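You operate a simulated robot arm through the tools that you are given. There is no shell and no other tool.

You are at the controls of a simulated robot arm. One attempt, no reset.

JOB
Switch the feed over from bowl one to bowl two.
Fine: open IN TWO, vent bowl two till water comes, open OUT TWO, then shut IN ONE and OUT ONE.
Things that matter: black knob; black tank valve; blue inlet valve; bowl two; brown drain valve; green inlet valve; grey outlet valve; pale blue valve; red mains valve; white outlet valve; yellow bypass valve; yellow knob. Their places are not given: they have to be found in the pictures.

Only the result counts: the job must be done as asked and must still hold three seconds after the hand-in. Knocking over, shifting, dropping, spilling or breaking anything else fails it.

ROBOT AND FRAMES
A 6-joint arm with a two-finger gripper, fixed in place. Base frame: the origin is at the foot of the arm, x ahead of it, y to its left, z up. Units: m, degrees, N and s.
Its first joint turns from -166.0 to 166.0 degrees. Payload 2.45 kg.
Tool frame: the origin (TCP) lies between the finger pads and is the grasp point; the fingertips stand 0.02 m ahead of it; z points along the fingers, y is the line along which they close. Largest opening 0.14 m; the body of the gripper starts 0.168 m behind the TCP.
Orientation is told as [roll, pitch, yaw] about the base's x, y, z axes, in that order, counted from this pose: with the fingers straight down and closing along the base's y, the tool's x points along the base's -x, its y along +y and its z along -z.

CONTROLS
- The arm moves only by the tool step_arm. Its argument "targets" is a list of rows, each a list of 3 entries, a list of its own where there are three numbers: the shift along the tool's x, y, z in m, then the turn, a rotation vector about the tool's x, y, z in degrees, then the closure in counts, from 0 (fully open) to 255 (shut). In form: [[[x, y, z], [rx, ry, rz], grip], ...]. A call has 1 to 20 rows; each row is the pose to reach, as a shift and turn from the pose commanded when the call began, along the tool's axes at that moment. Rows are played at 5 a second. More than 0.05 m and 8.6 degrees between two rows, or a gripper value outside its range, and nothing of the call is played. Where a pose cannot be reached the arm comes as near as it can. A force on the tool above 90 N (or 10 N above the force at the start of the call, whichever is more), or a blocked arm, ends the call early, and 0.2 s more pass. Each finger travels about 0.045 m/s and halts on what it meets, pressing with about 27 N; the grip force reading is that of the motor and also rises with nothing between the fingers. The clock runs only during rows and for 0.2 s after the last one: add rows that repeat a pose to give the fingers time. It gives the time, the measured TCP pose, the force on the tool (base axes), the opening and the grip force at its end, in the units of the frame above (readings bear some noise), with the torque about the TCP (base axes, N m) and any sound that the robot's microphone picked up.
- Cameras (640 x 400 px; columns grow to the right, rows downward): "scene" is fixed at [0.2197, -0.4997, 1.1737]; the picture's right is [0.98, -0.18, 0.00], its down [-0.02, -0.11, -0.99] and it looks along [0.17, 0.98, -0.11] (base axes); focal length 376 px, centre (320, 200). "wrist" rides on the gripper at [0.078, 0.011, -0.209] in the tool frame; the picture's right is [-0.14, 0.99, 0.00], its down [-0.92, -0.13, -0.37] and it looks along [-0.36, -0.05, 0.93] (tool axes); focal length 280 px, centre (320, 200).
- camera(camera): a new picture of that camera. The clock stands still meanwhile.
- probe_pixels(camera, pixels): for up to 12 pixels [column, row] of the newest picture of that camera ("zoom" is the newest enlarged one), the place [x, y, z] in the base frame of the surface seen there, good to about 0.002 m. The clock stands still meanwhile.
- close_up(camera, box): a new picture of the part [left, top, right, bottom] of that camera's present view, enlarged. The clock stands still meanwhile.
- finish_job(): hands the job in; it is judged then, once.

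Unless the task says otherwise, let go and move clear before handing in.

The tools are called after "Emit:" as a command line: name --argument value ..., lists and objects as JSON in quotes. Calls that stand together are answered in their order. step_arm: Moves the arm, as the interface text tells. Its arguments: {"type":"object","properties":{"targets":{"type":"array"}},"required":["targets"]} The other tools are called the same way: camera (camera) takes a picture; probe_pixels (camera, pixels) gives the place of the surface under pixels of a picture; close_up (camera, box) takes an enlarged picture of a part of a camera's view; finish_job () hands the job in.

At the start:

```text
clock: 0.0
eef_pos: [0.5096, 0.4004, 1.3347]
tool_rot: [0.1, 0.0, 0.0]
force: [0.7, 0.6, 0.7]
torque: [-0.04, -0.01, -0.01]
gripper_width: 0.1397
grip_force: 0.1
```

scene: 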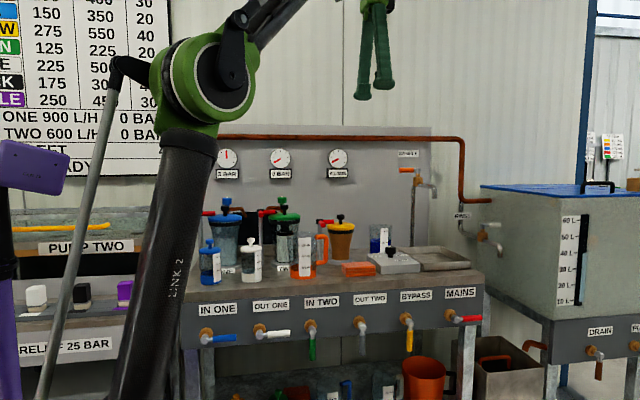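
wrist: 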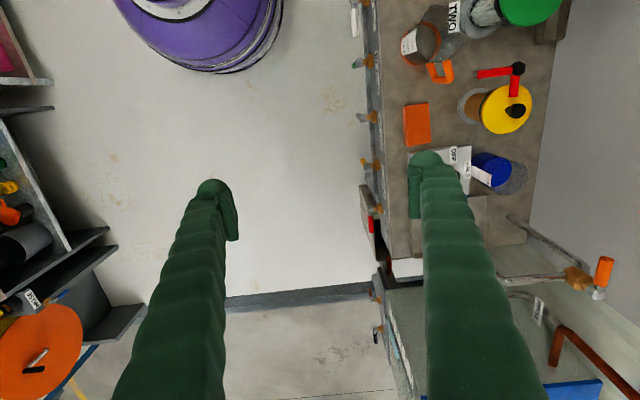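

The scene shows a bench with valves labelled IN ONE, OUT ONE, IN TWO, OUT TWO, BYPASS and MAINS (row ~300-345), with the bowls above. I'll look closer at the valves and bowls before moving anything.

Emit:
close_up --camera "scene" --box '[180, 280, 500, 400]'

Emit:
close_up --camera "scene" --box '[180, 180, 440, 290]'

Emit:
close_up --camera "scene" --box '[200, 120, 480, 220]'

Emit:
close_up --camera "scene" --box '[0, 0, 180, 200]'

Emit:
close_up --camera "scene" --box '[440, 100, 640, 400]'

```text
2.00 times, centred on (340, 340) of scene
```

zoom: 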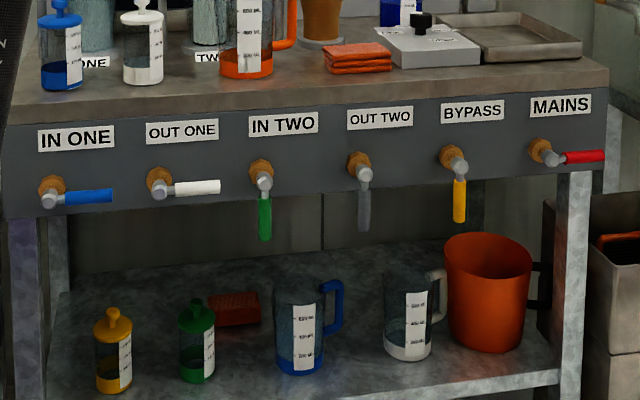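

```text
2.46 times, centred on (310, 235) of scene
```

zoom: 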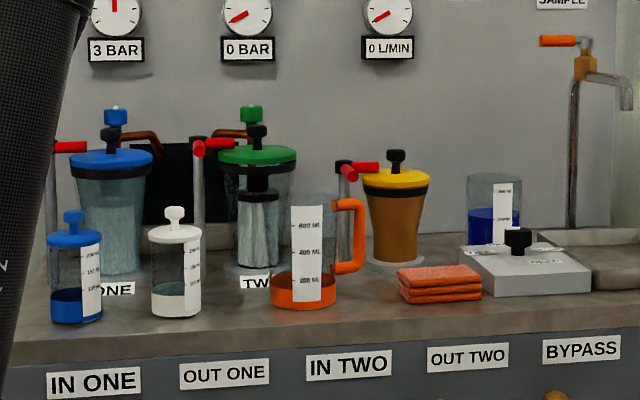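

```text
2.29 times, centred on (340, 170) of scene
```

zoom: 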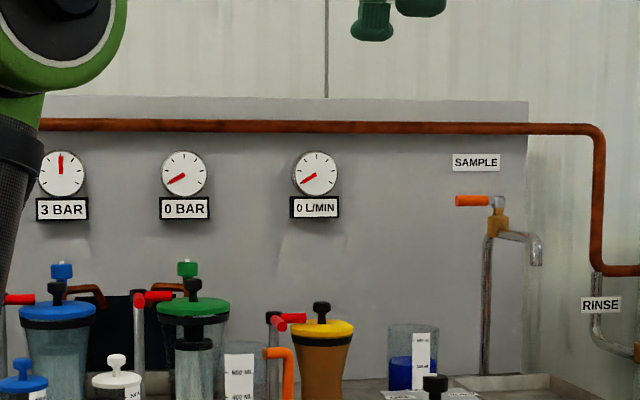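

```text
2.00 times, centred on (90, 100) of scene
```

zoom: 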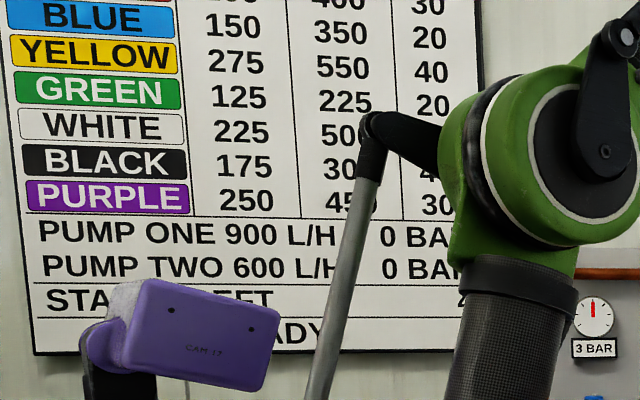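

```text
1.33 times, centred on (540, 250) of scene
```

zoom: 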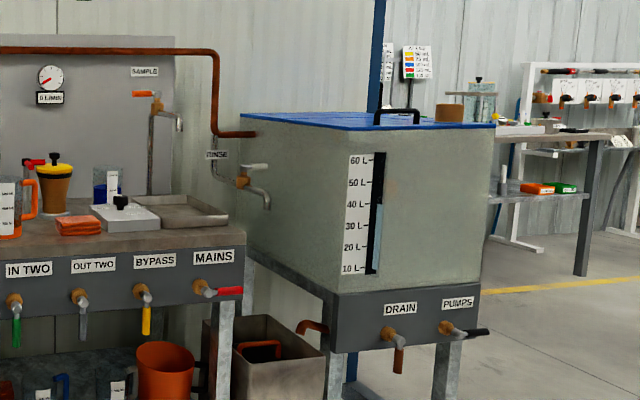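

The blue and white handles (px ~220,338 and ~273,334) are horizontal, and IN TWO, OUT TWO and BYPASS hang down. I need finer views of the bowls, gauges and valves to see which knob is the vent.

Emit:
close_up --camera "scene" --box '[190, 190, 270, 290]'

Emit:
close_up --camera "scene" --box '[250, 190, 330, 290]'

Emit:
close_up --camera "scene" --box '[310, 190, 430, 280]'

Emit:
close_up --camera "scene" --box '[205, 140, 365, 190]'

Emit:
close_up --camera "scene" --box '[190, 290, 350, 370]'

Emit:
close_up --camera "scene" --box '[340, 280, 500, 360]'

Emit:
close_up --camera "scene" --box '[0, 170, 200, 400]'

Emit:
close_up --camera "wrist" --box '[340, 0, 640, 200]'

```text
4.00 times, centred on (230, 240) of scene
```

zoom: 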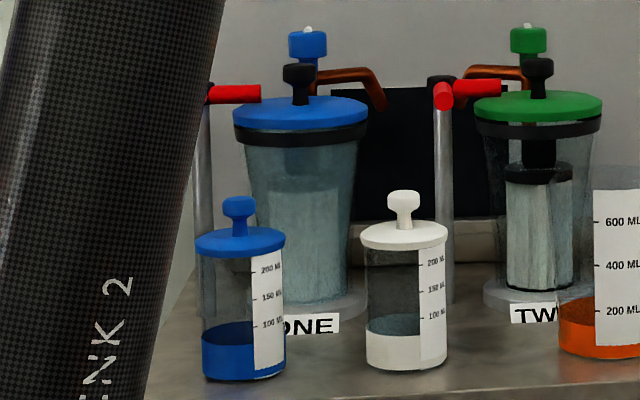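

```text
4.00 times, centred on (290, 240) of scene
```

zoom: 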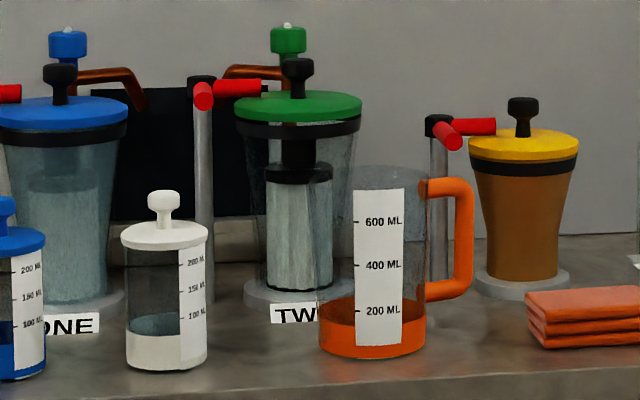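

```text
4.44 times, centred on (370, 235) of scene
```

zoom: 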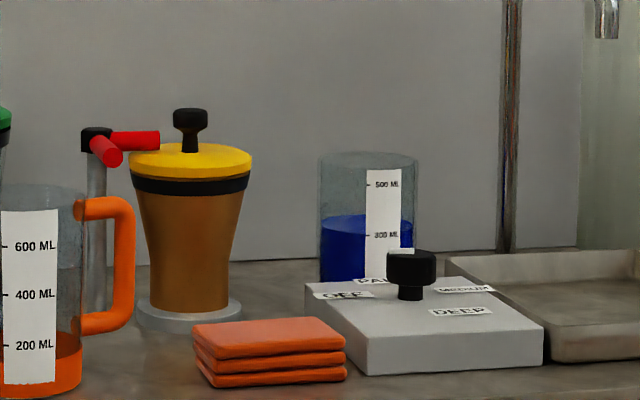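

```text
4.00 times, centred on (285, 165) of scene
```

zoom: 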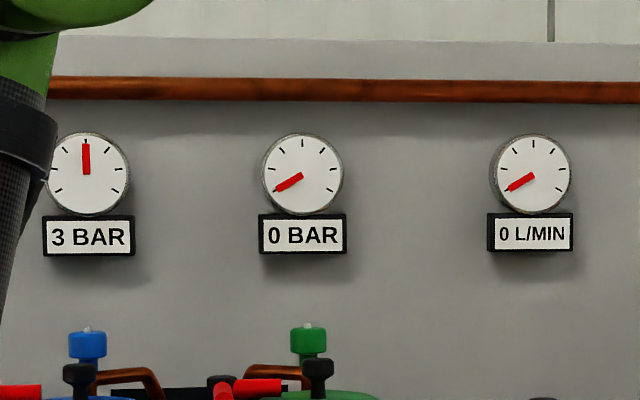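

```text
4.00 times, centred on (270, 330) of scene
```

zoom: 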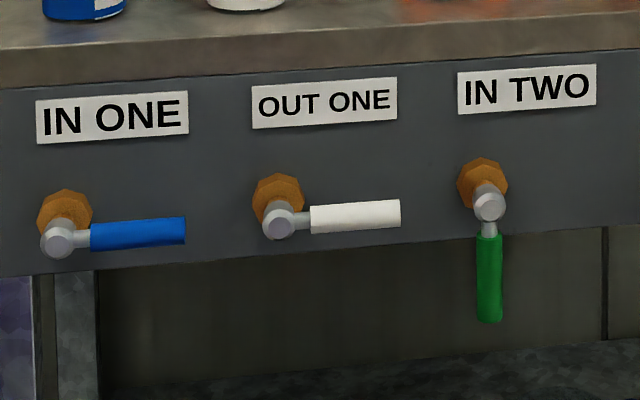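

```text
4.00 times, centred on (420, 320) of scene
```

zoom: 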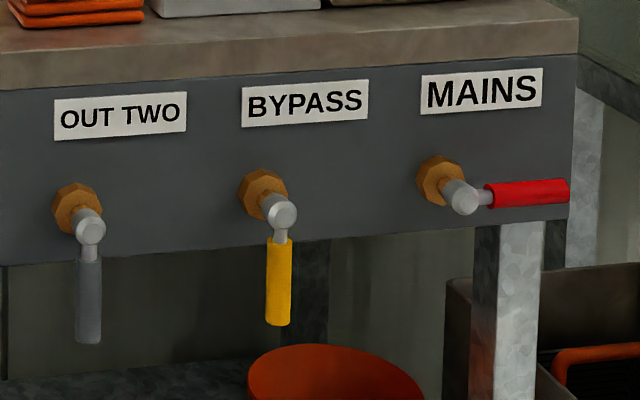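

```text
1.74 times, centred on (100, 285) of scene
```

zoom: 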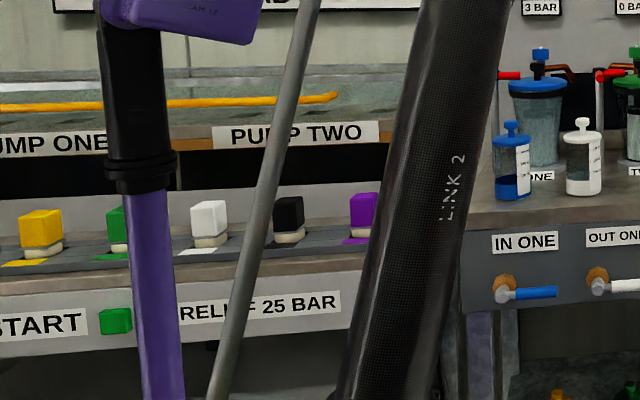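

```text
2.00 times, centred on (490, 100) of wrist
```

zoom: 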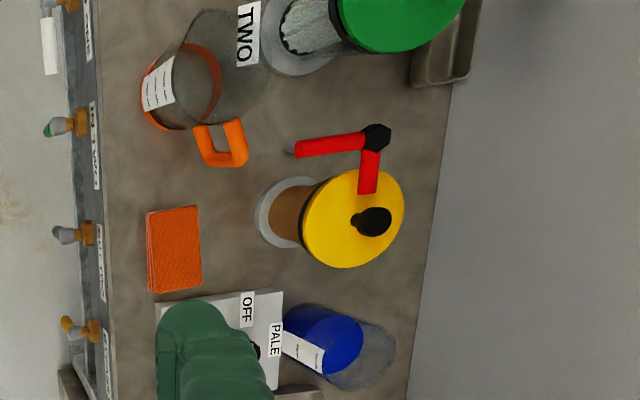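

The lids have black knobs, with coloured knobs (blue ~227,201, green ~282,197) on copper spouts behind them. I'll probe the places of the valves and bowls.

Emit:
probe_pixels --camera "scene" --pixels '[[205, 339], [222, 338], [259, 335], [278, 334], [312, 331], [312, 348], [362, 327], [361, 344], [408, 323], [409, 340], [456, 319], [472, 318]]'

Emit:
probe_pixels --camera "scene" --pixels '[[227, 201], [226, 208], [282, 199], [284, 207], [285, 217], [300, 200], [273, 211], [261, 213], [340, 218], [340, 227], [391, 251], [305, 255]]'

Emit:
camera --camera "scene"

```text
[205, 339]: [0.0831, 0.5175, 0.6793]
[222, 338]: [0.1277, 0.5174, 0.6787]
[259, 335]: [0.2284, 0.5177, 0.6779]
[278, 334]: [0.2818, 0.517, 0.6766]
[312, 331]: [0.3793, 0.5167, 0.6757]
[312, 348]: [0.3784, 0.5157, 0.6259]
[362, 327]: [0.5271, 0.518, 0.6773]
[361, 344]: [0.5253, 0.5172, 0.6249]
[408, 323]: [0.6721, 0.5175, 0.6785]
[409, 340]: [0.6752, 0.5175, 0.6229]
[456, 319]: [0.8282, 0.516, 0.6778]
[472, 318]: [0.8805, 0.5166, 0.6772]
```

```text
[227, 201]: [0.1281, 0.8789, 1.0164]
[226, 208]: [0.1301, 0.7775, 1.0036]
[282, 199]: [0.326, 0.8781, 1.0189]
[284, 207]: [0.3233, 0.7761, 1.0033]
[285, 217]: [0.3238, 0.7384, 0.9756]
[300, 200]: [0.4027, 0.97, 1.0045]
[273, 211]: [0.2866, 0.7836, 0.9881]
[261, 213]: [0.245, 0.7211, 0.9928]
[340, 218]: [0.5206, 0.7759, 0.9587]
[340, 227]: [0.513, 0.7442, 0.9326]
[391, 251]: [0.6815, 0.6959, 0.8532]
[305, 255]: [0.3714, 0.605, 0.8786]
```

```text
taken
```

scene: 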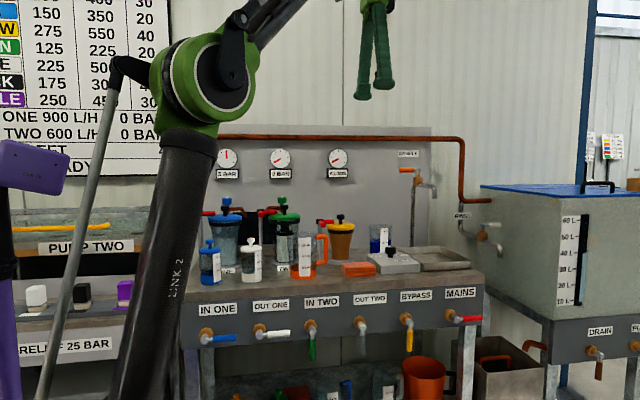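

The valve pivots lie at y≈0.52, z≈0.68, with IN ONE x≈0.083, OUT ONE 0.228, IN TWO 0.379 and OUT TWO 0.527. The bowl two vent is probably the green knob on the spout (282,199). I'll tilt the tool to face the bench so the wrist camera can look at the bowls from the front.

Emit:
step_arm --targets '[[[0, 0, 0.02], [-8, 0, 0], 0], [[0, 0, 0.04], [-16, 0, 0], 0], [[0, -0.01, 0.06], [-24, 0, 0], 0], [[0, -0.02, 0.08], [-32, 0, 0], 0], [[0, -0.03, 0.1], [-40, 0, 0], 0], [[0, -0.04, 0.12], [-48, 0, 0], 0], [[0, -0.05, 0.13], [-56, 0, 0], 0], [[0, -0.05, 0.14], [-64, 0, 0], 0], [[0, -0.05, 0.15], [-72, 0, 0], 0], [[0, -0.05, 0.15], [-80, 0, 0], 0], [[0, -0.05, 0.15], [-88, 0, 0], 0], [[0, -0.05, 0.15], [-88, 0, 0], 0]]'

```text
clock: 2.6
eef_pos: [0.5089, 0.3488, 1.1849]
tool_rot: [88.0, 0.0, 0.0]
force: [0.3, 0.2, 0.6]
torque: [-0.01, 0.0, 0.04]
gripper_width: 0.1398
grip_force: 0.1
```

The arm reached the forward-facing pose with no contact force. Next I turn the tool +90° about its own axis so the camera sits on top, then look.

Emit:
step_arm --targets '[[[0.02, 0, 0], [0, 0, 8], 0], [[0.04, 0, 0], [0, 0, 16], 0], [[0.06, 0, 0], [0, 0, 24], 0], [[0.08, 0, 0], [0, 0, 32], 0], [[0.1, 0, 0], [0, 0, 40], 0], [[0.12, 0, 0], [0, 0, 48], 0], [[0.14, 0, 0], [0, 0, 56], 0], [[0.15, 0, 0], [0, 0, 64], 0], [[0.16, 0, 0], [0, 0, 72], 0], [[0.16, 0, 0], [0, 0, 80], 0], [[0.16, 0, 0], [0, 0, 88], 0], [[0.16, 0, 0], [0, 0, 90], 0]]'

Emit:
camera --camera "wrist"

Emit:
camera --camera "scene"

```text
clock: 5.2
eef_pos: [0.349, 0.3495, 1.1839]
tool_rot: [-3.0, 88.0, -93.1]
force: [-0.2, -0.2, -1.2]
torque: [-0.02, 0.0, 0.01]
gripper_width: 0.14
grip_force: 0.0
```

```text
taken
```

wrist: 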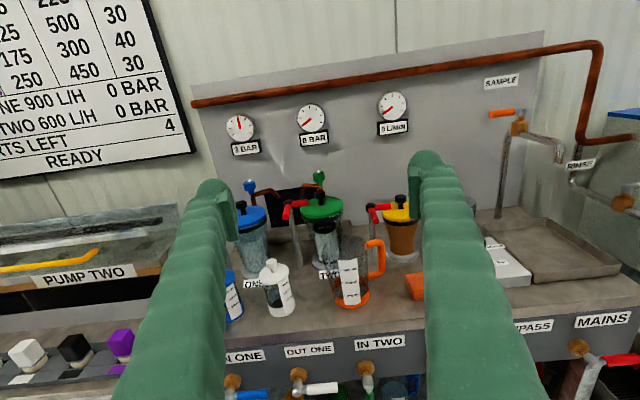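

```text
taken
```

scene: 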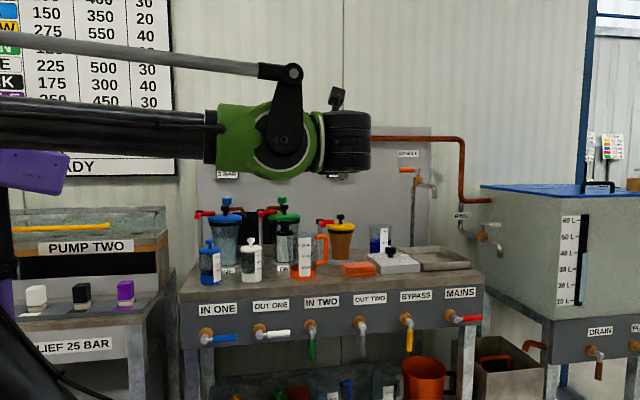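

Emit:
close_up --camera "wrist" --box '[210, 160, 430, 300]'

Emit:
close_up --camera "wrist" --box '[290, 160, 350, 220]'

Emit:
close_up --camera "wrist" --box '[215, 160, 295, 220]'

Emit:
close_up --camera "wrist" --box '[200, 320, 420, 400]'

Emit:
close_up --camera "scene" --box '[190, 180, 370, 290]'

```text
2.86 times, centred on (320, 230) of wrist
```

zoom: 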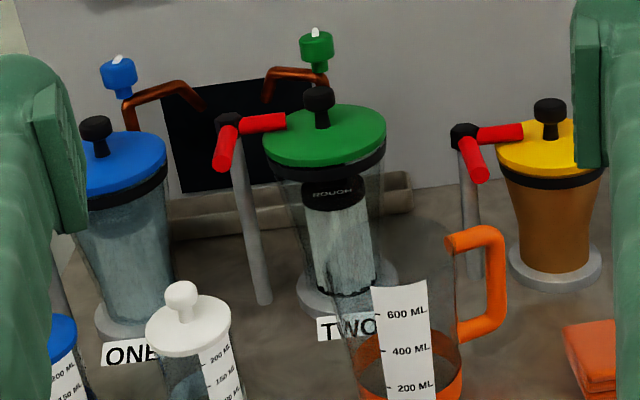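

```text
6.67 times, centred on (320, 190) of wrist
```

zoom: 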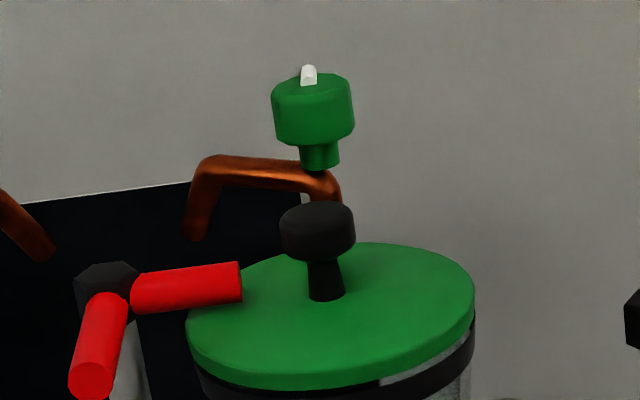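

```text
6.67 times, centred on (255, 190) of wrist
```

zoom: 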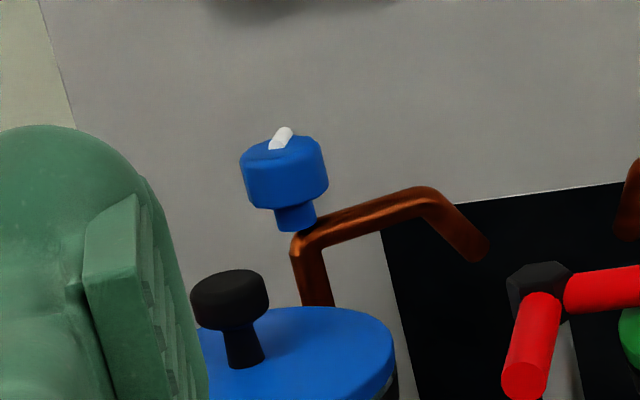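

```text
2.91 times, centred on (310, 360) of wrist
```

zoom: 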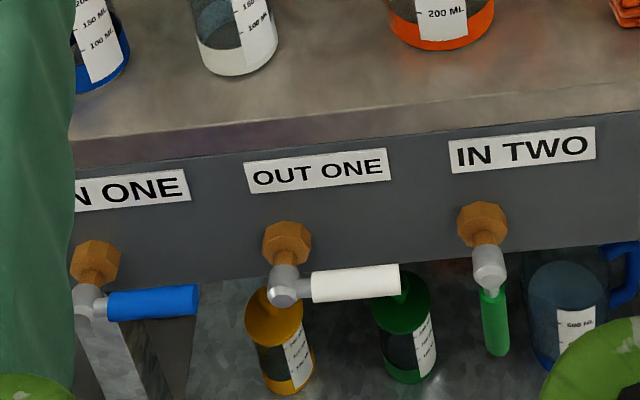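

```text
3.56 times, centred on (280, 235) of scene
```

zoom: 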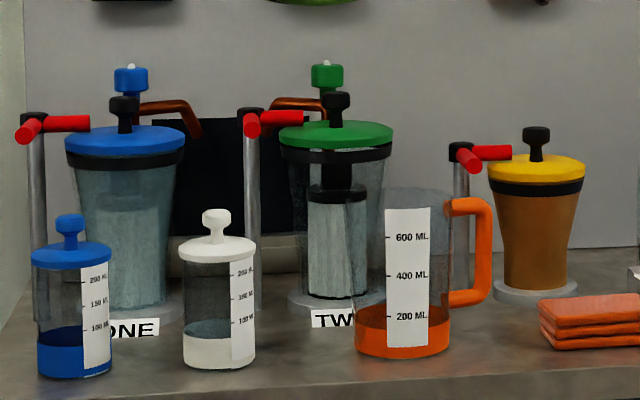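

The green knob with a white pointer (wrist ~319,180) sits on bowl two's copper vent spout over a trough. IN TWO comes first, so I'll measure the panel face and the green handle before approaching.

Emit:
probe_pixels --camera "scene" --pixels '[[312, 338], [312, 342], [312, 350], [312, 356], [312, 360], [330, 320], [330, 332], [309, 350], [315, 350], [312, 322], [237, 337], [292, 333]]'

Emit:
probe_pixels --camera "wrist" --pixels '[[366, 366], [369, 380], [366, 393], [319, 176], [319, 183], [323, 176], [315, 176], [320, 198], [319, 205], [298, 390], [285, 210], [300, 185]]'

```text
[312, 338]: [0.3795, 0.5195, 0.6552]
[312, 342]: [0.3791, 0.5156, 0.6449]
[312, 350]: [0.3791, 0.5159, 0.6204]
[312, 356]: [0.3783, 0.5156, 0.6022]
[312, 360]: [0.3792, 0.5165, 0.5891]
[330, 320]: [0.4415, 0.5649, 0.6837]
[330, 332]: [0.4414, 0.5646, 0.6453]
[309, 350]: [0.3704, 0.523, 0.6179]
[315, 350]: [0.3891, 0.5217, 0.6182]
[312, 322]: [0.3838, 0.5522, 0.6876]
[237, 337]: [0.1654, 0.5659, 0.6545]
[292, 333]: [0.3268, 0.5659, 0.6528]
```

```text
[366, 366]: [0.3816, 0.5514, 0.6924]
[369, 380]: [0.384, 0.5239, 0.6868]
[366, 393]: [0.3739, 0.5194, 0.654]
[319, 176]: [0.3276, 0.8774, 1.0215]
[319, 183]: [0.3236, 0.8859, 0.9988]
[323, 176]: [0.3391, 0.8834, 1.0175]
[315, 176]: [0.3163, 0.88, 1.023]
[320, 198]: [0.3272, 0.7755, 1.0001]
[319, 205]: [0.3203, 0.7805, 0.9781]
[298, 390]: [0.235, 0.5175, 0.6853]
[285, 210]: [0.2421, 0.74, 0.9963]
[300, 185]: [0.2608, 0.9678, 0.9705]
```

The green handle's axis is at x≈0.380, y≈0.525, running z 0.655 down to 0.585, with its pivot at z≈0.678 and the panel face at y≈0.565. I'll come down in front of it with the fingers part closed, staying at y≈0.41.

Emit:
step_arm --targets '[[[-0.045, 0.0, 0.005], [0, 2, 0], 150], [[-0.09, 0.005, 0.01], [0, 2, 0], 150], [[-0.135, 0.01, 0.015], [0, 2, 0], 150], [[-0.18, 0.015, 0.02], [0, 2, 0], 150], [[-0.225, 0.02, 0.025], [0, 2, 0], 150], [[-0.27, 0.025, 0.03], [0, 2, 0], 150], [[-0.315, 0.03, 0.035], [0, 2, 0], 150], [[-0.36, 0.03, 0.04], [0, 2, 0], 150], [[-0.405, 0.03, 0.045], [0, 2, 0], 150], [[-0.45, 0.03, 0.05], [0, 2, 0], 150], [[-0.49, 0.03, 0.06], [0, 2, 0], 150], [[-0.53, 0.03, 0.07], [0, 2, 0], 150], [[-0.56, 0.031, 0.08], [0, 2, 0], 150], [[-0.562, 0.031, 0.08], [0, 2, 0], 150]]'

Emit:
camera --camera "wrist"

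Emit:
camera --camera "scene"

```text
clock: 8.2
eef_pos: [0.4246, 0.4238, 0.7707]
tool_rot: [-0.9, 89.8, -90.8]
force: [-0.1, -0.8, -1.2]
torque: [-0.01, -0.01, 0.03]
gripper_width: 0.0577
grip_force: 0.0
out of reach, approached as far as the arm can: row 9, 10, 11, 12, 13, 14
```

```text
taken
```

wrist: 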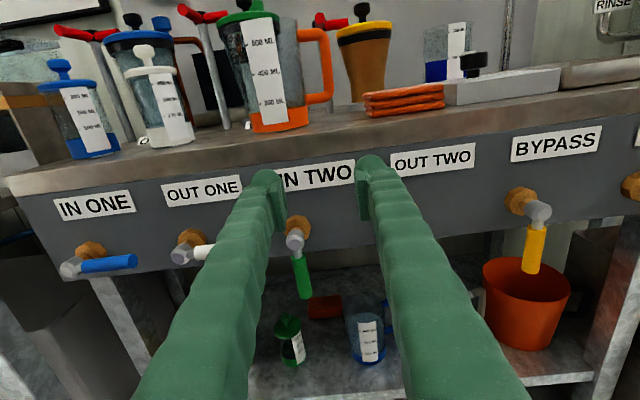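

```text
taken
```

scene: 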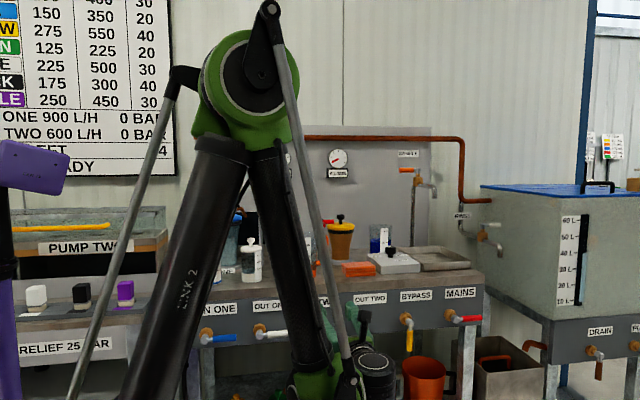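

The horizontal pose folds the arm too tightly: it stopped at z≈0.77, out of reach. I'll tilt the tool 45° downwards, which lifts the wrist, rising a little first, and check where it ends up.

Emit:
step_arm --targets '[[[0.04, 0, 0], [0, -7.5, 0], 255], [[0.08, 0, 0], [0, -15, 0], 255], [[0.1, 0, 0], [0, -22.5, 0], 255], [[0.12, 0, 0], [0, -30, 0], 255], [[0.12, 0, 0], [0, -37.5, 0], 255], [[0.12, 0, 0], [0, -45, 0], 255], [[0.12, 0, 0], [0, -45, 0], 255]]'

```text
clock: 9.8
eef_pos: [0.426, 0.4202, 0.8869]
tool_rot: [0.1, 44.9, -90.1]
force: [-0.8, -0.1, -0.5]
torque: [-0.01, -0.01, 0.02]
gripper_width: 0.0
grip_force: 26.9
```

The 45° pose was reached cleanly at (0.426, 0.420, 0.887) with the fingers shut. I'll move to a spot front-left of the green handle, clear of the panel.

Emit:
step_arm --targets '[[[-0.024, -0.0164, 0.0264], [0, 0, 0], 255], [[-0.047, -0.0328, 0.0528], [0, 0, 0], 255], [[-0.071, -0.0492, 0.0792], [0, 0, 0], 255], [[-0.094, -0.0656, 0.1056], [0, 0, 0], 255], [[-0.118, -0.082, 0.132], [0, 0, 0], 255], [[-0.118, -0.082, 0.132], [0, 0, 0], 255]]'

Emit:
camera --camera "wrist"

Emit:
camera --camera "scene"

```text
clock: 11.2
eef_pos: [0.3445, 0.4322, 0.7094]
tool_rot: [0.0, 45.0, -90.0]
force: [0.2, -0.9, 0.6]
torque: [-0.01, 0.01, -0.03]
gripper_width: 0.0001
grip_force: 26.8
```

```text
taken
```

wrist: 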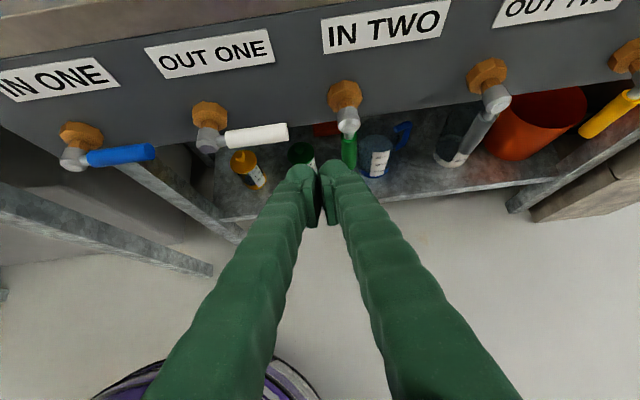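

```text
taken
```

scene: 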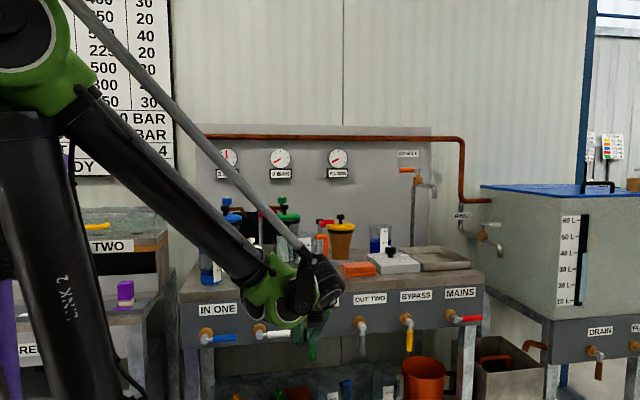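

The closed fingers are in front-left of the green handle (wrist ~349,150) with clear space on both sides. I'll slide along the tool axis to sit left of the handle at its mid-height.

Emit:
step_arm --targets '[[[0, 0, 0.03], [0, 0, 0], 255], [[0, 0, 0.06], [0, 0, 0], 255], [[0.001, 0, 0.09], [0, 0, 0], 255], [[0.001, 0, 0.11], [0, 0, 0], 255], [[0.0014, 0, 0.1273], [0, 0, 0], 255], [[0.0014, 0, 0.1273], [0, 0, 0], 255]]'

Emit:
camera --camera "wrist"

Emit:
close_up --camera "scene" --box '[230, 270, 430, 400]'

```text
clock: 12.6
eef_pos: [0.3411, 0.5224, 0.6197]
tool_rot: [0.0, 45.0, -90.0]
force: [0.0, 0.2, -0.5]
torque: [-0.01, -0.02, -0.01]
gripper_width: 0.0002
grip_force: 26.9
```

```text
taken
```

wrist: 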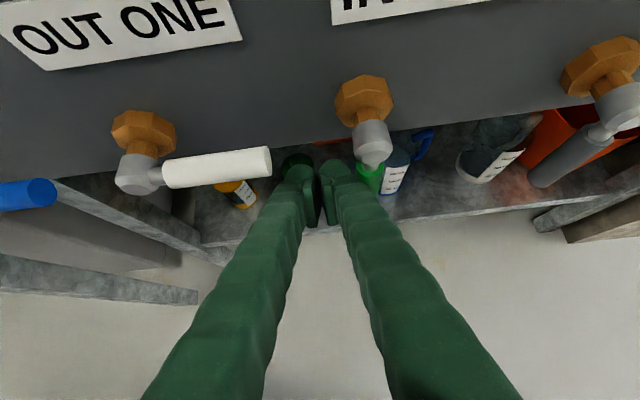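

```text
3.08 times, centred on (330, 335) of scene
```

zoom: 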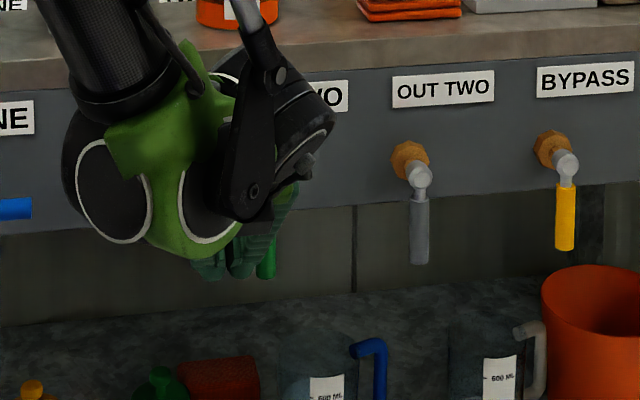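

The fingers are beside the green handle with no contact (force ≈ 0.5 N). Now I'll sweep them along the quarter arc, right and up, to bring IN TWO to horizontal.

Emit:
step_arm --targets '[[[0, 0.008, 0], [0, 0, 0], 255], [[0, 0.0145, 0], [0, 0, 0], 255], [[-0.0021, 0.0188, 0.0021], [0, 0, 0], 255], [[-0.0042, 0.0231, 0.0042], [0, 0, 0], 255], [[-0.0058, 0.0292, 0.0058], [0, 0, 0], 255], [[-0.0074, 0.0354, 0.0074], [0, 0, 0], 255], [[-0.0078, 0.0432, 0.0078], [0, 0, 0], 255], [[-0.0077, 0.0511, 0.0077], [0, 0, 0], 255], [[-0.0063, 0.0594, 0.0063], [0, 0, 0], 255], [[-0.0046, 0.0677, 0.0046], [0, 0, 0], 255], [[-0.0012, 0.0756, 0.0012], [0, 0, 0], 255], [[0.0024, 0.0834, -0.0024], [0, 0, 0], 255], [[0.0024, 0.0834, -0.0024], [0, 0, 0], 255]]'

Emit:
camera --camera "wrist"

Emit:
camera --camera "scene"

```text
clock: 15.4
eef_pos: [0.4276, 0.521, 0.6246]
tool_rot: [0.0, 45.0, -89.9]
force: [-0.7, 0.1, 0.4]
torque: [-0.01, -0.03, 0.02]
gripper_width: 0.0
grip_force: 27.1
```

```text
taken
```

wrist: 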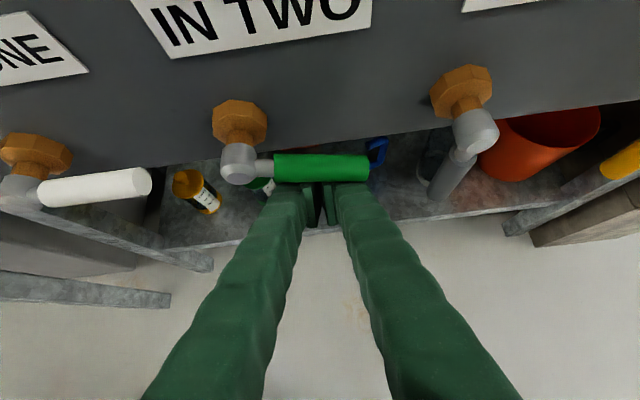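

```text
taken
```

scene: 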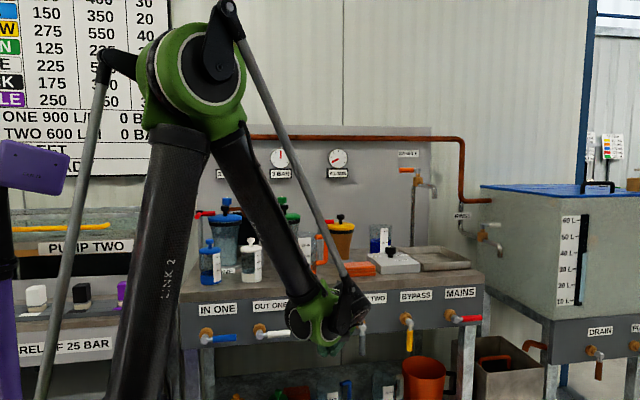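

The green lever has swung almost level (wrist 280–368, row 167), and the second gauge needle (scene 280,158) has moved. I'll probe the lever angle and zoom on the gauge.

Emit:
probe_pixels --camera "wrist" --pixels '[[285, 167], [300, 167], [330, 167], [360, 167], [240, 165], [60, 188], [140, 184]]'

Emit:
close_up --camera "scene" --box '[205, 140, 365, 240]'

```text
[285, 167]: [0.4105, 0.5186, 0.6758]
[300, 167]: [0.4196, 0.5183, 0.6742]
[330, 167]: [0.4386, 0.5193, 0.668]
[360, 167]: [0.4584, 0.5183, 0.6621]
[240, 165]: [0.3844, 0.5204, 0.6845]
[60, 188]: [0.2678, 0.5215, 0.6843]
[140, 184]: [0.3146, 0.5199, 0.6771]
```

```text
4.00 times, centred on (285, 190) of scene
```

zoom: 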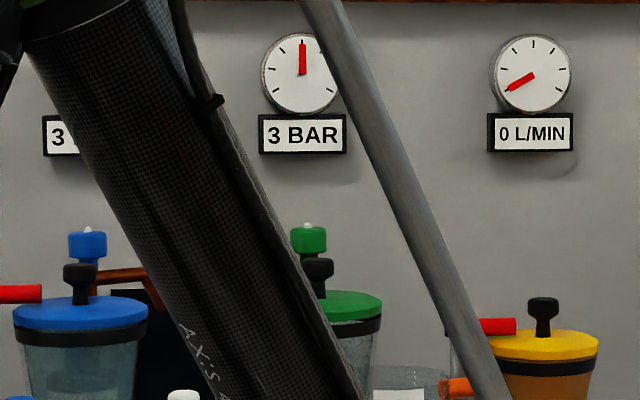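

The lever is at about 74° of its travel and gauge two now reads 3 BAR. I'll push up the rest of the way with a small overshoot against its stop.

Emit:
step_arm --targets '[[[0.004, 0.005, -0.004], [0, 0, 0], 255], [[0.008, 0.009, -0.008], [0, 0, 0], 255], [[0.0105, 0.0104, -0.0105], [0, 0, 0], 255], [[0.0125, 0.0104, -0.0125], [0, 0, 0], 255], [[0.0125, 0.0104, -0.0125], [0, 0, 0], 255]]'

Emit:
camera --camera "wrist"

```text
clock: 16.6
eef_pos: [0.4379, 0.521, 0.6428]
tool_rot: [0.0, 45.0, -90.0]
force: [0.4, -0.8, -0.6]
torque: [0.02, 0.02, -0.02]
gripper_width: 0.0
grip_force: 26.5
```

```text
taken
```

wrist: 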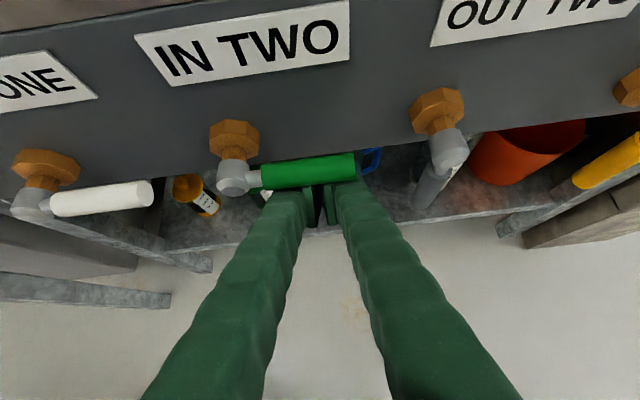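

Emit:
probe_pixels --camera "wrist" --pixels '[[268, 179], [300, 175], [345, 169], [55, 206], [100, 199], [145, 192], [233, 178]]'

Emit:
close_up --camera "wrist" --box '[0, 140, 400, 240]'

```text
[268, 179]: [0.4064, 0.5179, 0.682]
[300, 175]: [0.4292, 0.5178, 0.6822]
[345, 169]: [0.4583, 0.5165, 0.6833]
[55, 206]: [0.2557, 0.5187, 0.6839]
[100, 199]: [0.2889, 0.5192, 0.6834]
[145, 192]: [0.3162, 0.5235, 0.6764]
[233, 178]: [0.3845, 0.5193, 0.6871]
```

```text
1.60 times, centred on (200, 190) of wrist
```

zoom: 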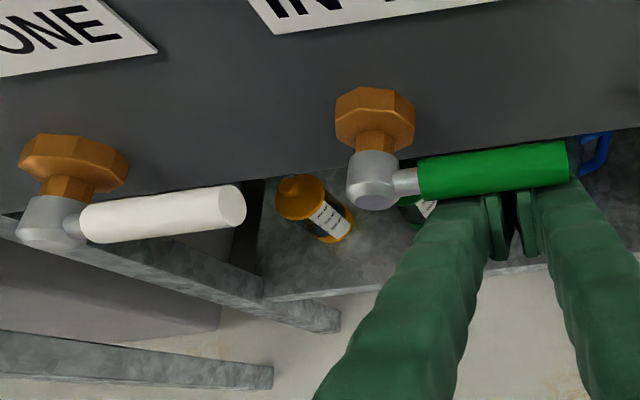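

The green lever is now level (z 0.682–0.683 along its length), so IN TWO is open with no load on the tool. I'll lower slightly, slide back out along the tool axis, and rise to look at the vent from above.

Emit:
step_arm --targets '[[[-0.0085, 0, 0.0085], [0, 0, 0], 255], [[-0.0085, 0, -0.033], [0, 0, 0], 255], [[-0.0085, 0, -0.08], [0, 0, 0], 255], [[-0.0085, 0, -0.125], [0, 0, 0], 255], [[0.0247, -0.005, -0.152], [0, 0, 0], 255], [[0.053, -0.015, -0.185], [0, 0, 0], 255], [[0.0813, -0.025, -0.2198], [0, 0, 0], 255], [[0.1096, -0.035, -0.2531], [0, 0, 0], 255], [[0.1379, -0.045, -0.2863], [0, 0, 0], 255], [[0.169, -0.055, -0.3177], [0, 0, 0], 255], [[0.2, -0.065, -0.3487], [0, 0, 0], 255], [[0.231, -0.075, -0.3797], [0, 0, 0], 255], [[0.262, -0.085, -0.411], [0, 0, 0], 255], [[0.293, -0.095, -0.442], [0, 0, 0], 255], [[0.3146, -0.1, -0.4631], [0, 0, 0], 255], [[0.3446, -0.1, -0.4331], [0, 0, 0], 255], [[0.3746, -0.1, -0.4031], [0, 0, 0], 255], [[0.4046, -0.1, -0.3731], [0, 0, 0], 255], [[0.4346, -0.1, -0.3431], [0, 0, 0], 255]]'

Emit:
camera --camera "wrist"

Emit:
camera --camera "scene"

```text
clock: 20.6
eef_pos: [0.3363, 0.584, 1.1915]
tool_rot: [0.1, 45.2, -90.0]
force: [-0.8, -1.2, -0.1]
torque: [0.04, 0.0, -0.02]
gripper_width: 0.0
grip_force: 26.3
```

```text
taken
```

wrist: 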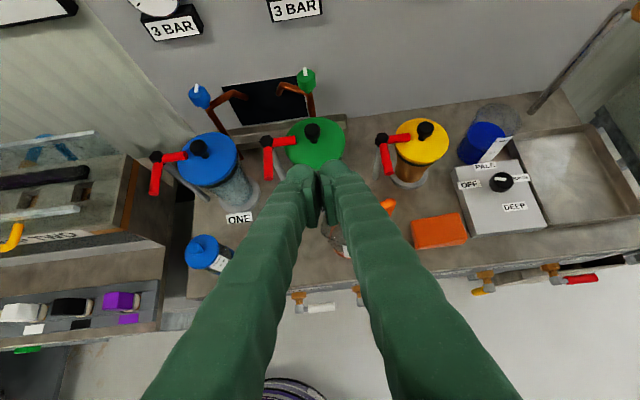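

```text
taken
```

scene: 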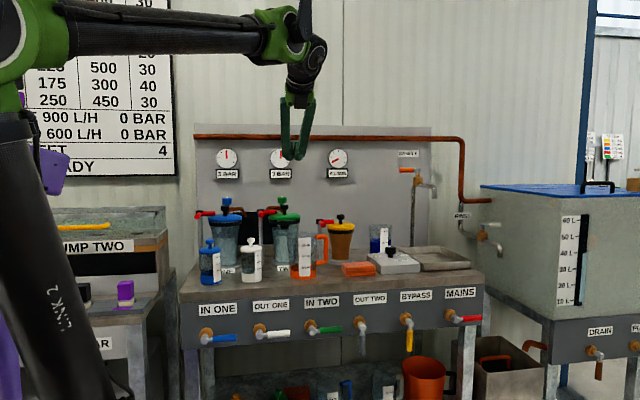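

Emit:
close_up --camera "wrist" --box '[250, 50, 370, 190]'

Emit:
close_up --camera "wrist" --box '[140, 70, 260, 190]'

Emit:
close_up --camera "scene" --box '[190, 180, 350, 280]'

Emit:
close_up --camera "scene" --box '[190, 290, 350, 370]'

Emit:
probe_pixels --camera "wrist" --pixels '[[307, 73], [306, 78], [303, 84], [310, 84], [312, 110], [285, 86], [277, 100], [325, 125], [270, 70], [174, 30], [296, 10], [350, 60]]'

```text
2.86 times, centred on (310, 120) of wrist
```

zoom: 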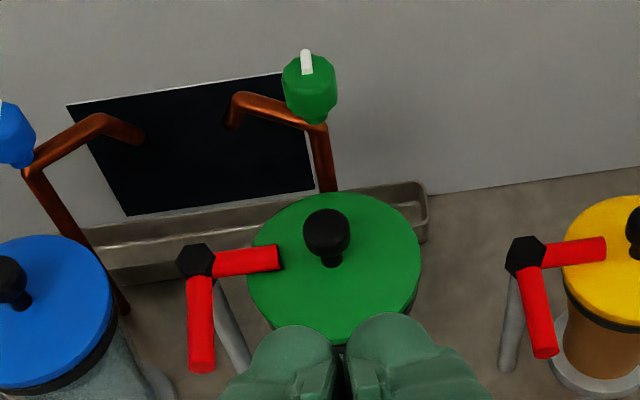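

```text
3.33 times, centred on (200, 130) of wrist
```

zoom: 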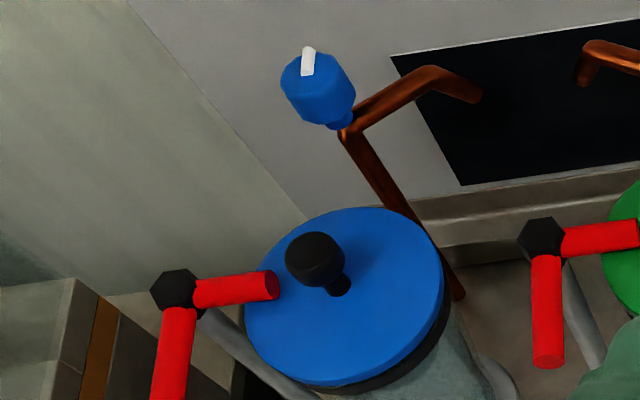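

```text
4.00 times, centred on (270, 230) of scene
```

zoom: 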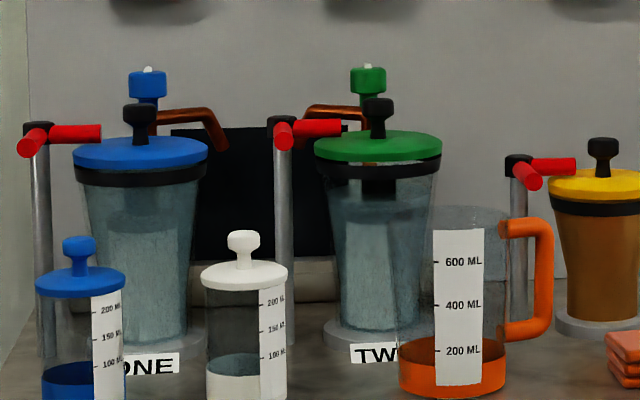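

```text
4.00 times, centred on (270, 330) of scene
```

zoom: 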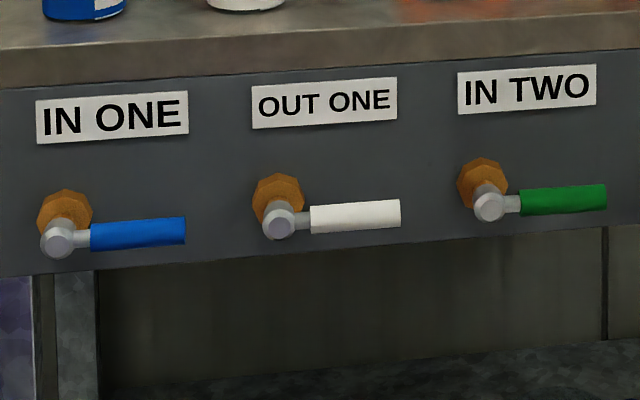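

```text
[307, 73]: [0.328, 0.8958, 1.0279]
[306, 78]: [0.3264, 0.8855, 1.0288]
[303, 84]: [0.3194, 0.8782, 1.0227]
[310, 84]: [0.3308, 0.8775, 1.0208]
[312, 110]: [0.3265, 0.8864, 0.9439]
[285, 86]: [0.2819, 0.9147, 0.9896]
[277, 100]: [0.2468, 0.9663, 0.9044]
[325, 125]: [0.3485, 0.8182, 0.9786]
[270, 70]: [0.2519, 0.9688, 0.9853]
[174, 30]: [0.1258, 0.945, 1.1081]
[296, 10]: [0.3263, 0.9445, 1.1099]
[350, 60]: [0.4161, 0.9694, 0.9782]
```

Bowl two is now full of water, with a little air under its lid. The green vent knob (wrist 306,80) is centred near (0.327, 0.891), z 1.00–1.03, with its white pointer towards the back like the closed blue one. I'll steepen the tool to 65° and move over the bowl for a closer look.

Emit:
step_arm --targets '[[[0.031, -0.002, 0.01], [0, -5, 0], 128], [[0.062, -0.0045, 0.02], [0, -10, 0], 128], [[0.093, -0.007, 0.03], [0, -15, 0], 128], [[0.1244, -0.009, 0.0396], [0, -20, 0], 128], [[0.1244, -0.009, 0.0396], [0, -20, 0], 128], [[0.1244, -0.009, 0.0396], [0, -20, 0], 128]]'

Emit:
camera --camera "wrist"

Emit:
close_up --camera "wrist" --box '[240, 40, 400, 140]'

```text
clock: 22.0
eef_pos: [0.3294, 0.7002, 1.2521]
tool_rot: [0.0, 25.0, -90.0]
force: [0.0, 0.2, 0.2]
torque: [0.0, 0.0, 0.0]
gripper_width: 0.0697
grip_force: 0.0
```

```text
taken
```

wrist: 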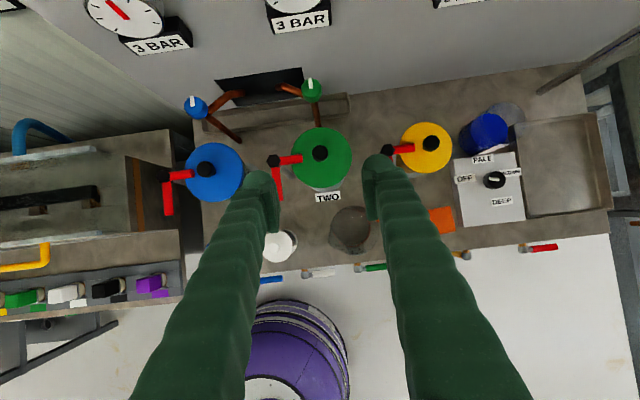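

```text
4.00 times, centred on (320, 90) of wrist
```

zoom: 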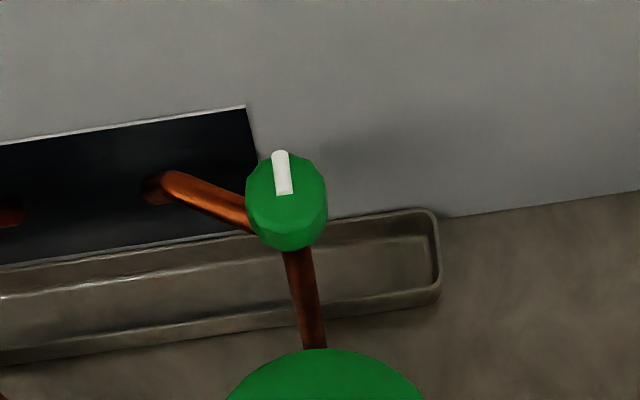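

The pointer faces the back wall, across the spout that leads left, so a quarter turn anticlockwise should open it. I'll probe the knob top and the spout closely.

Emit:
probe_pixels --camera "zoom" --pixels '[[283, 160], [285, 188], [255, 185], [318, 185], [286, 210], [286, 240], [250, 200], [322, 200], [300, 280], [165, 185], [230, 215], [300, 165]]'

Emit:
probe_pixels --camera "wrist" --pixels '[[300, 22], [290, 4], [272, 162], [320, 150], [270, 192], [310, 78], [230, 92]]'

```text
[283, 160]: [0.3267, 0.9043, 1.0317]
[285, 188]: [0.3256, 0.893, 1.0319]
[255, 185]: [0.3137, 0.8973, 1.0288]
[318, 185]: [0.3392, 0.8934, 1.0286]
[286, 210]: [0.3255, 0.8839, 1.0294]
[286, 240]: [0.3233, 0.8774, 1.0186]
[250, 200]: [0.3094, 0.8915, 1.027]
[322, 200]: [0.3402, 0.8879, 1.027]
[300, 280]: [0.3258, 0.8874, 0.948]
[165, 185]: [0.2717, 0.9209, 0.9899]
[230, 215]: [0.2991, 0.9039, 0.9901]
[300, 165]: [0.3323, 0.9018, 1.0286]
```

```text
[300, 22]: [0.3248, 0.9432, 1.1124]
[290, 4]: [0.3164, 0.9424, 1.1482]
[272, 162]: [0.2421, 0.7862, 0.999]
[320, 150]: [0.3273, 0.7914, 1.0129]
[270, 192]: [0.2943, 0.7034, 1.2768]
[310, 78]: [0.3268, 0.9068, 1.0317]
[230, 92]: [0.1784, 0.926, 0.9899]
```

The knob is centred at about (0.325, 0.892) with radius ≈ 0.0155 and top at z 1.029; the gauge labels are behind it at y 0.943. I'll turn the tool 45° about the vertical, set the fingers 0.05 apart, and line up 0.12 m back along the approach axis.

Emit:
step_arm --targets '[[[0.015, -0.007, 0.028], [-3.17, 0, 6.8], 164], [[0.03, -0.013, 0.057], [-6.34, 0, 13.6], 164], [[0.046, -0.02, 0.086], [-9.51, 0, 20.39], 164], [[0.061, -0.027, 0.115], [-12.68, 0, 27.19], 164], [[0.077, -0.033, 0.143], [-15.85, 0, 33.98], 164], [[0.0919, -0.04, 0.172], [-19.02, 0, 40.78], 164], [[0.0919, -0.04, 0.172], [-19.02, 0, 40.78], 164]]'

Emit:
camera --camera "wrist"

Emit:
camera --camera "scene"

```text
clock: 23.6
eef_pos: [0.3417, 0.7561, 1.2006]
tool_rot: [-1.1, 25.2, -107.6]
force: [-0.5, -0.4, 0.2]
torque: [-0.02, 0.0, -0.02]
gripper_width: 0.0502
grip_force: 0.1
out of reach, approached as far as the arm can: row 3, 4, 5, 6, 7
```

```text
taken
```

wrist: 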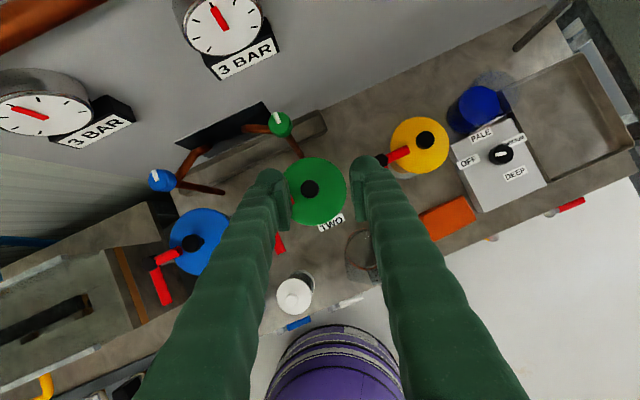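

```text
taken
```

scene: 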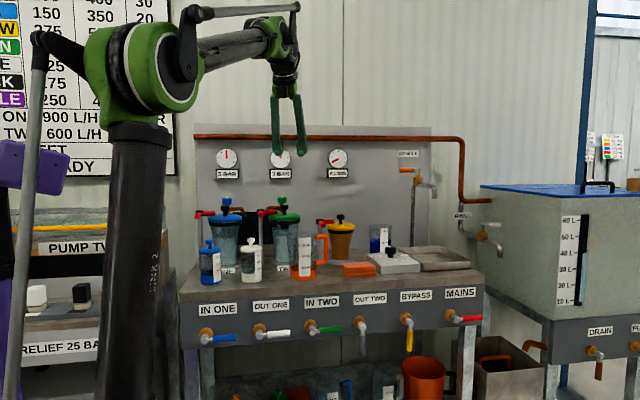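

The arm could only turn to about 72° azimuth, and the elbow is not stretched, so a wrist joint limit stopped it. The gripper is symmetric, so I'll back off and roll the tool -180° about its own axis, back through its starting side, to use the other half of the wrist range.

Emit:
step_arm --targets '[[[0, 0, -0.03], [0, 0, 0], 164], [[0, 0, -0.06], [0, 0, -8], 164], [[0, 0, -0.06], [0, 0, -16], 164], [[0, 0, -0.06], [0, 0, -24], 164], [[0, 0, -0.06], [0, 0, -32], 164], [[0, 0, -0.06], [0, 0, -40], 164], [[0, 0, -0.06], [0, 0, -48], 164], [[0, 0, -0.06], [0, 0, -56], 164], [[0, 0, -0.06], [0, 0, -64], 164], [[0, 0, -0.06], [0, 0, -72], 164], [[0, 0, -0.06], [0, 0, -80], 164], [[0, 0, -0.06], [0, 0, -88], 164], [[0, 0, -0.06], [0, 0, -96], 164], [[0, 0, -0.06], [0, 0, -104], 164], [[0, 0, -0.06], [0, 0, -112], 164], [[0, 0, -0.06], [0, 0, -120], 164], [[0, 0, -0.06], [0, 0, -128], 164], [[0, 0, -0.06], [0, 0, -136], 164], [[0, 0, -0.06], [0, 0, -144], 164], [[0, 0, -0.06], [0, 0, -152], 164]]'

```text
clock: 27.8
eef_pos: [0.3363, 0.7339, 1.2489]
tool_rot: [13.4, -21.7, 42.3]
force: [0.6, -0.7, 0.1]
torque: [0.0, 0.0, 0.01]
gripper_width: 0.0501
grip_force: 0.0
```

The roll worked and the camera is now on the base side, so only a ~13° trim is needed for the 45° azimuth grip orientation. I'll trim it and move to the lined-up point at (0.289, 0.856, 1.135).

Emit:
step_arm --targets '[[[-0.0004, 0.018, 0.0297], [2.47, -0.6, -0.57], 164], [[-0.0008, 0.036, 0.0593], [4.93, -1.2, -1.14], 164], [[-0.0011, 0.054, 0.089], [7.4, -1.79, -1.71], 164], [[-0.0015, 0.072, 0.1186], [9.86, -2.39, -2.28], 164], [[-0.0019, 0.09, 0.1483], [12.33, -2.99, -2.85], 164], [[-0.0019, 0.09, 0.1483], [12.33, -2.99, -2.85], 164]]'

Emit:
camera --camera "wrist"

Emit:
camera --camera "scene"

```text
clock: 29.2
eef_pos: [0.2903, 0.8582, 1.1359]
tool_rot: [0.1, -24.9, 44.8]
force: [-0.7, -0.2, 0.4]
torque: [0.02, -0.02, 0.0]
gripper_width: 0.05
grip_force: 0.1
```

```text
taken
```

wrist: 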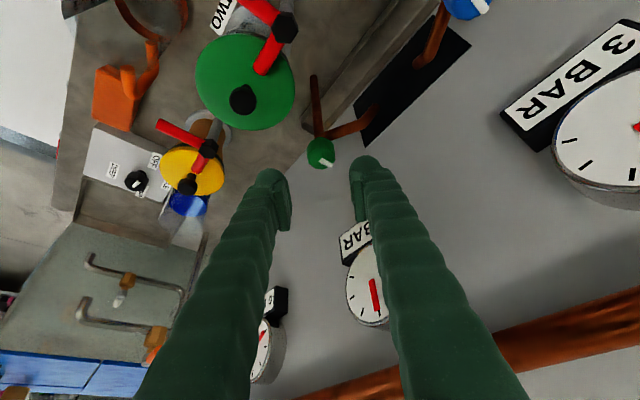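

```text
taken
```

scene: 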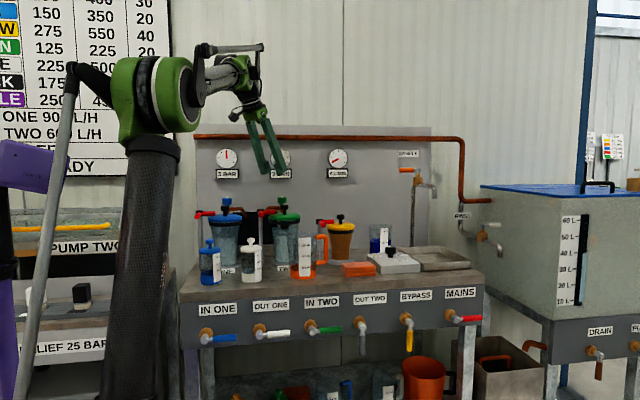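

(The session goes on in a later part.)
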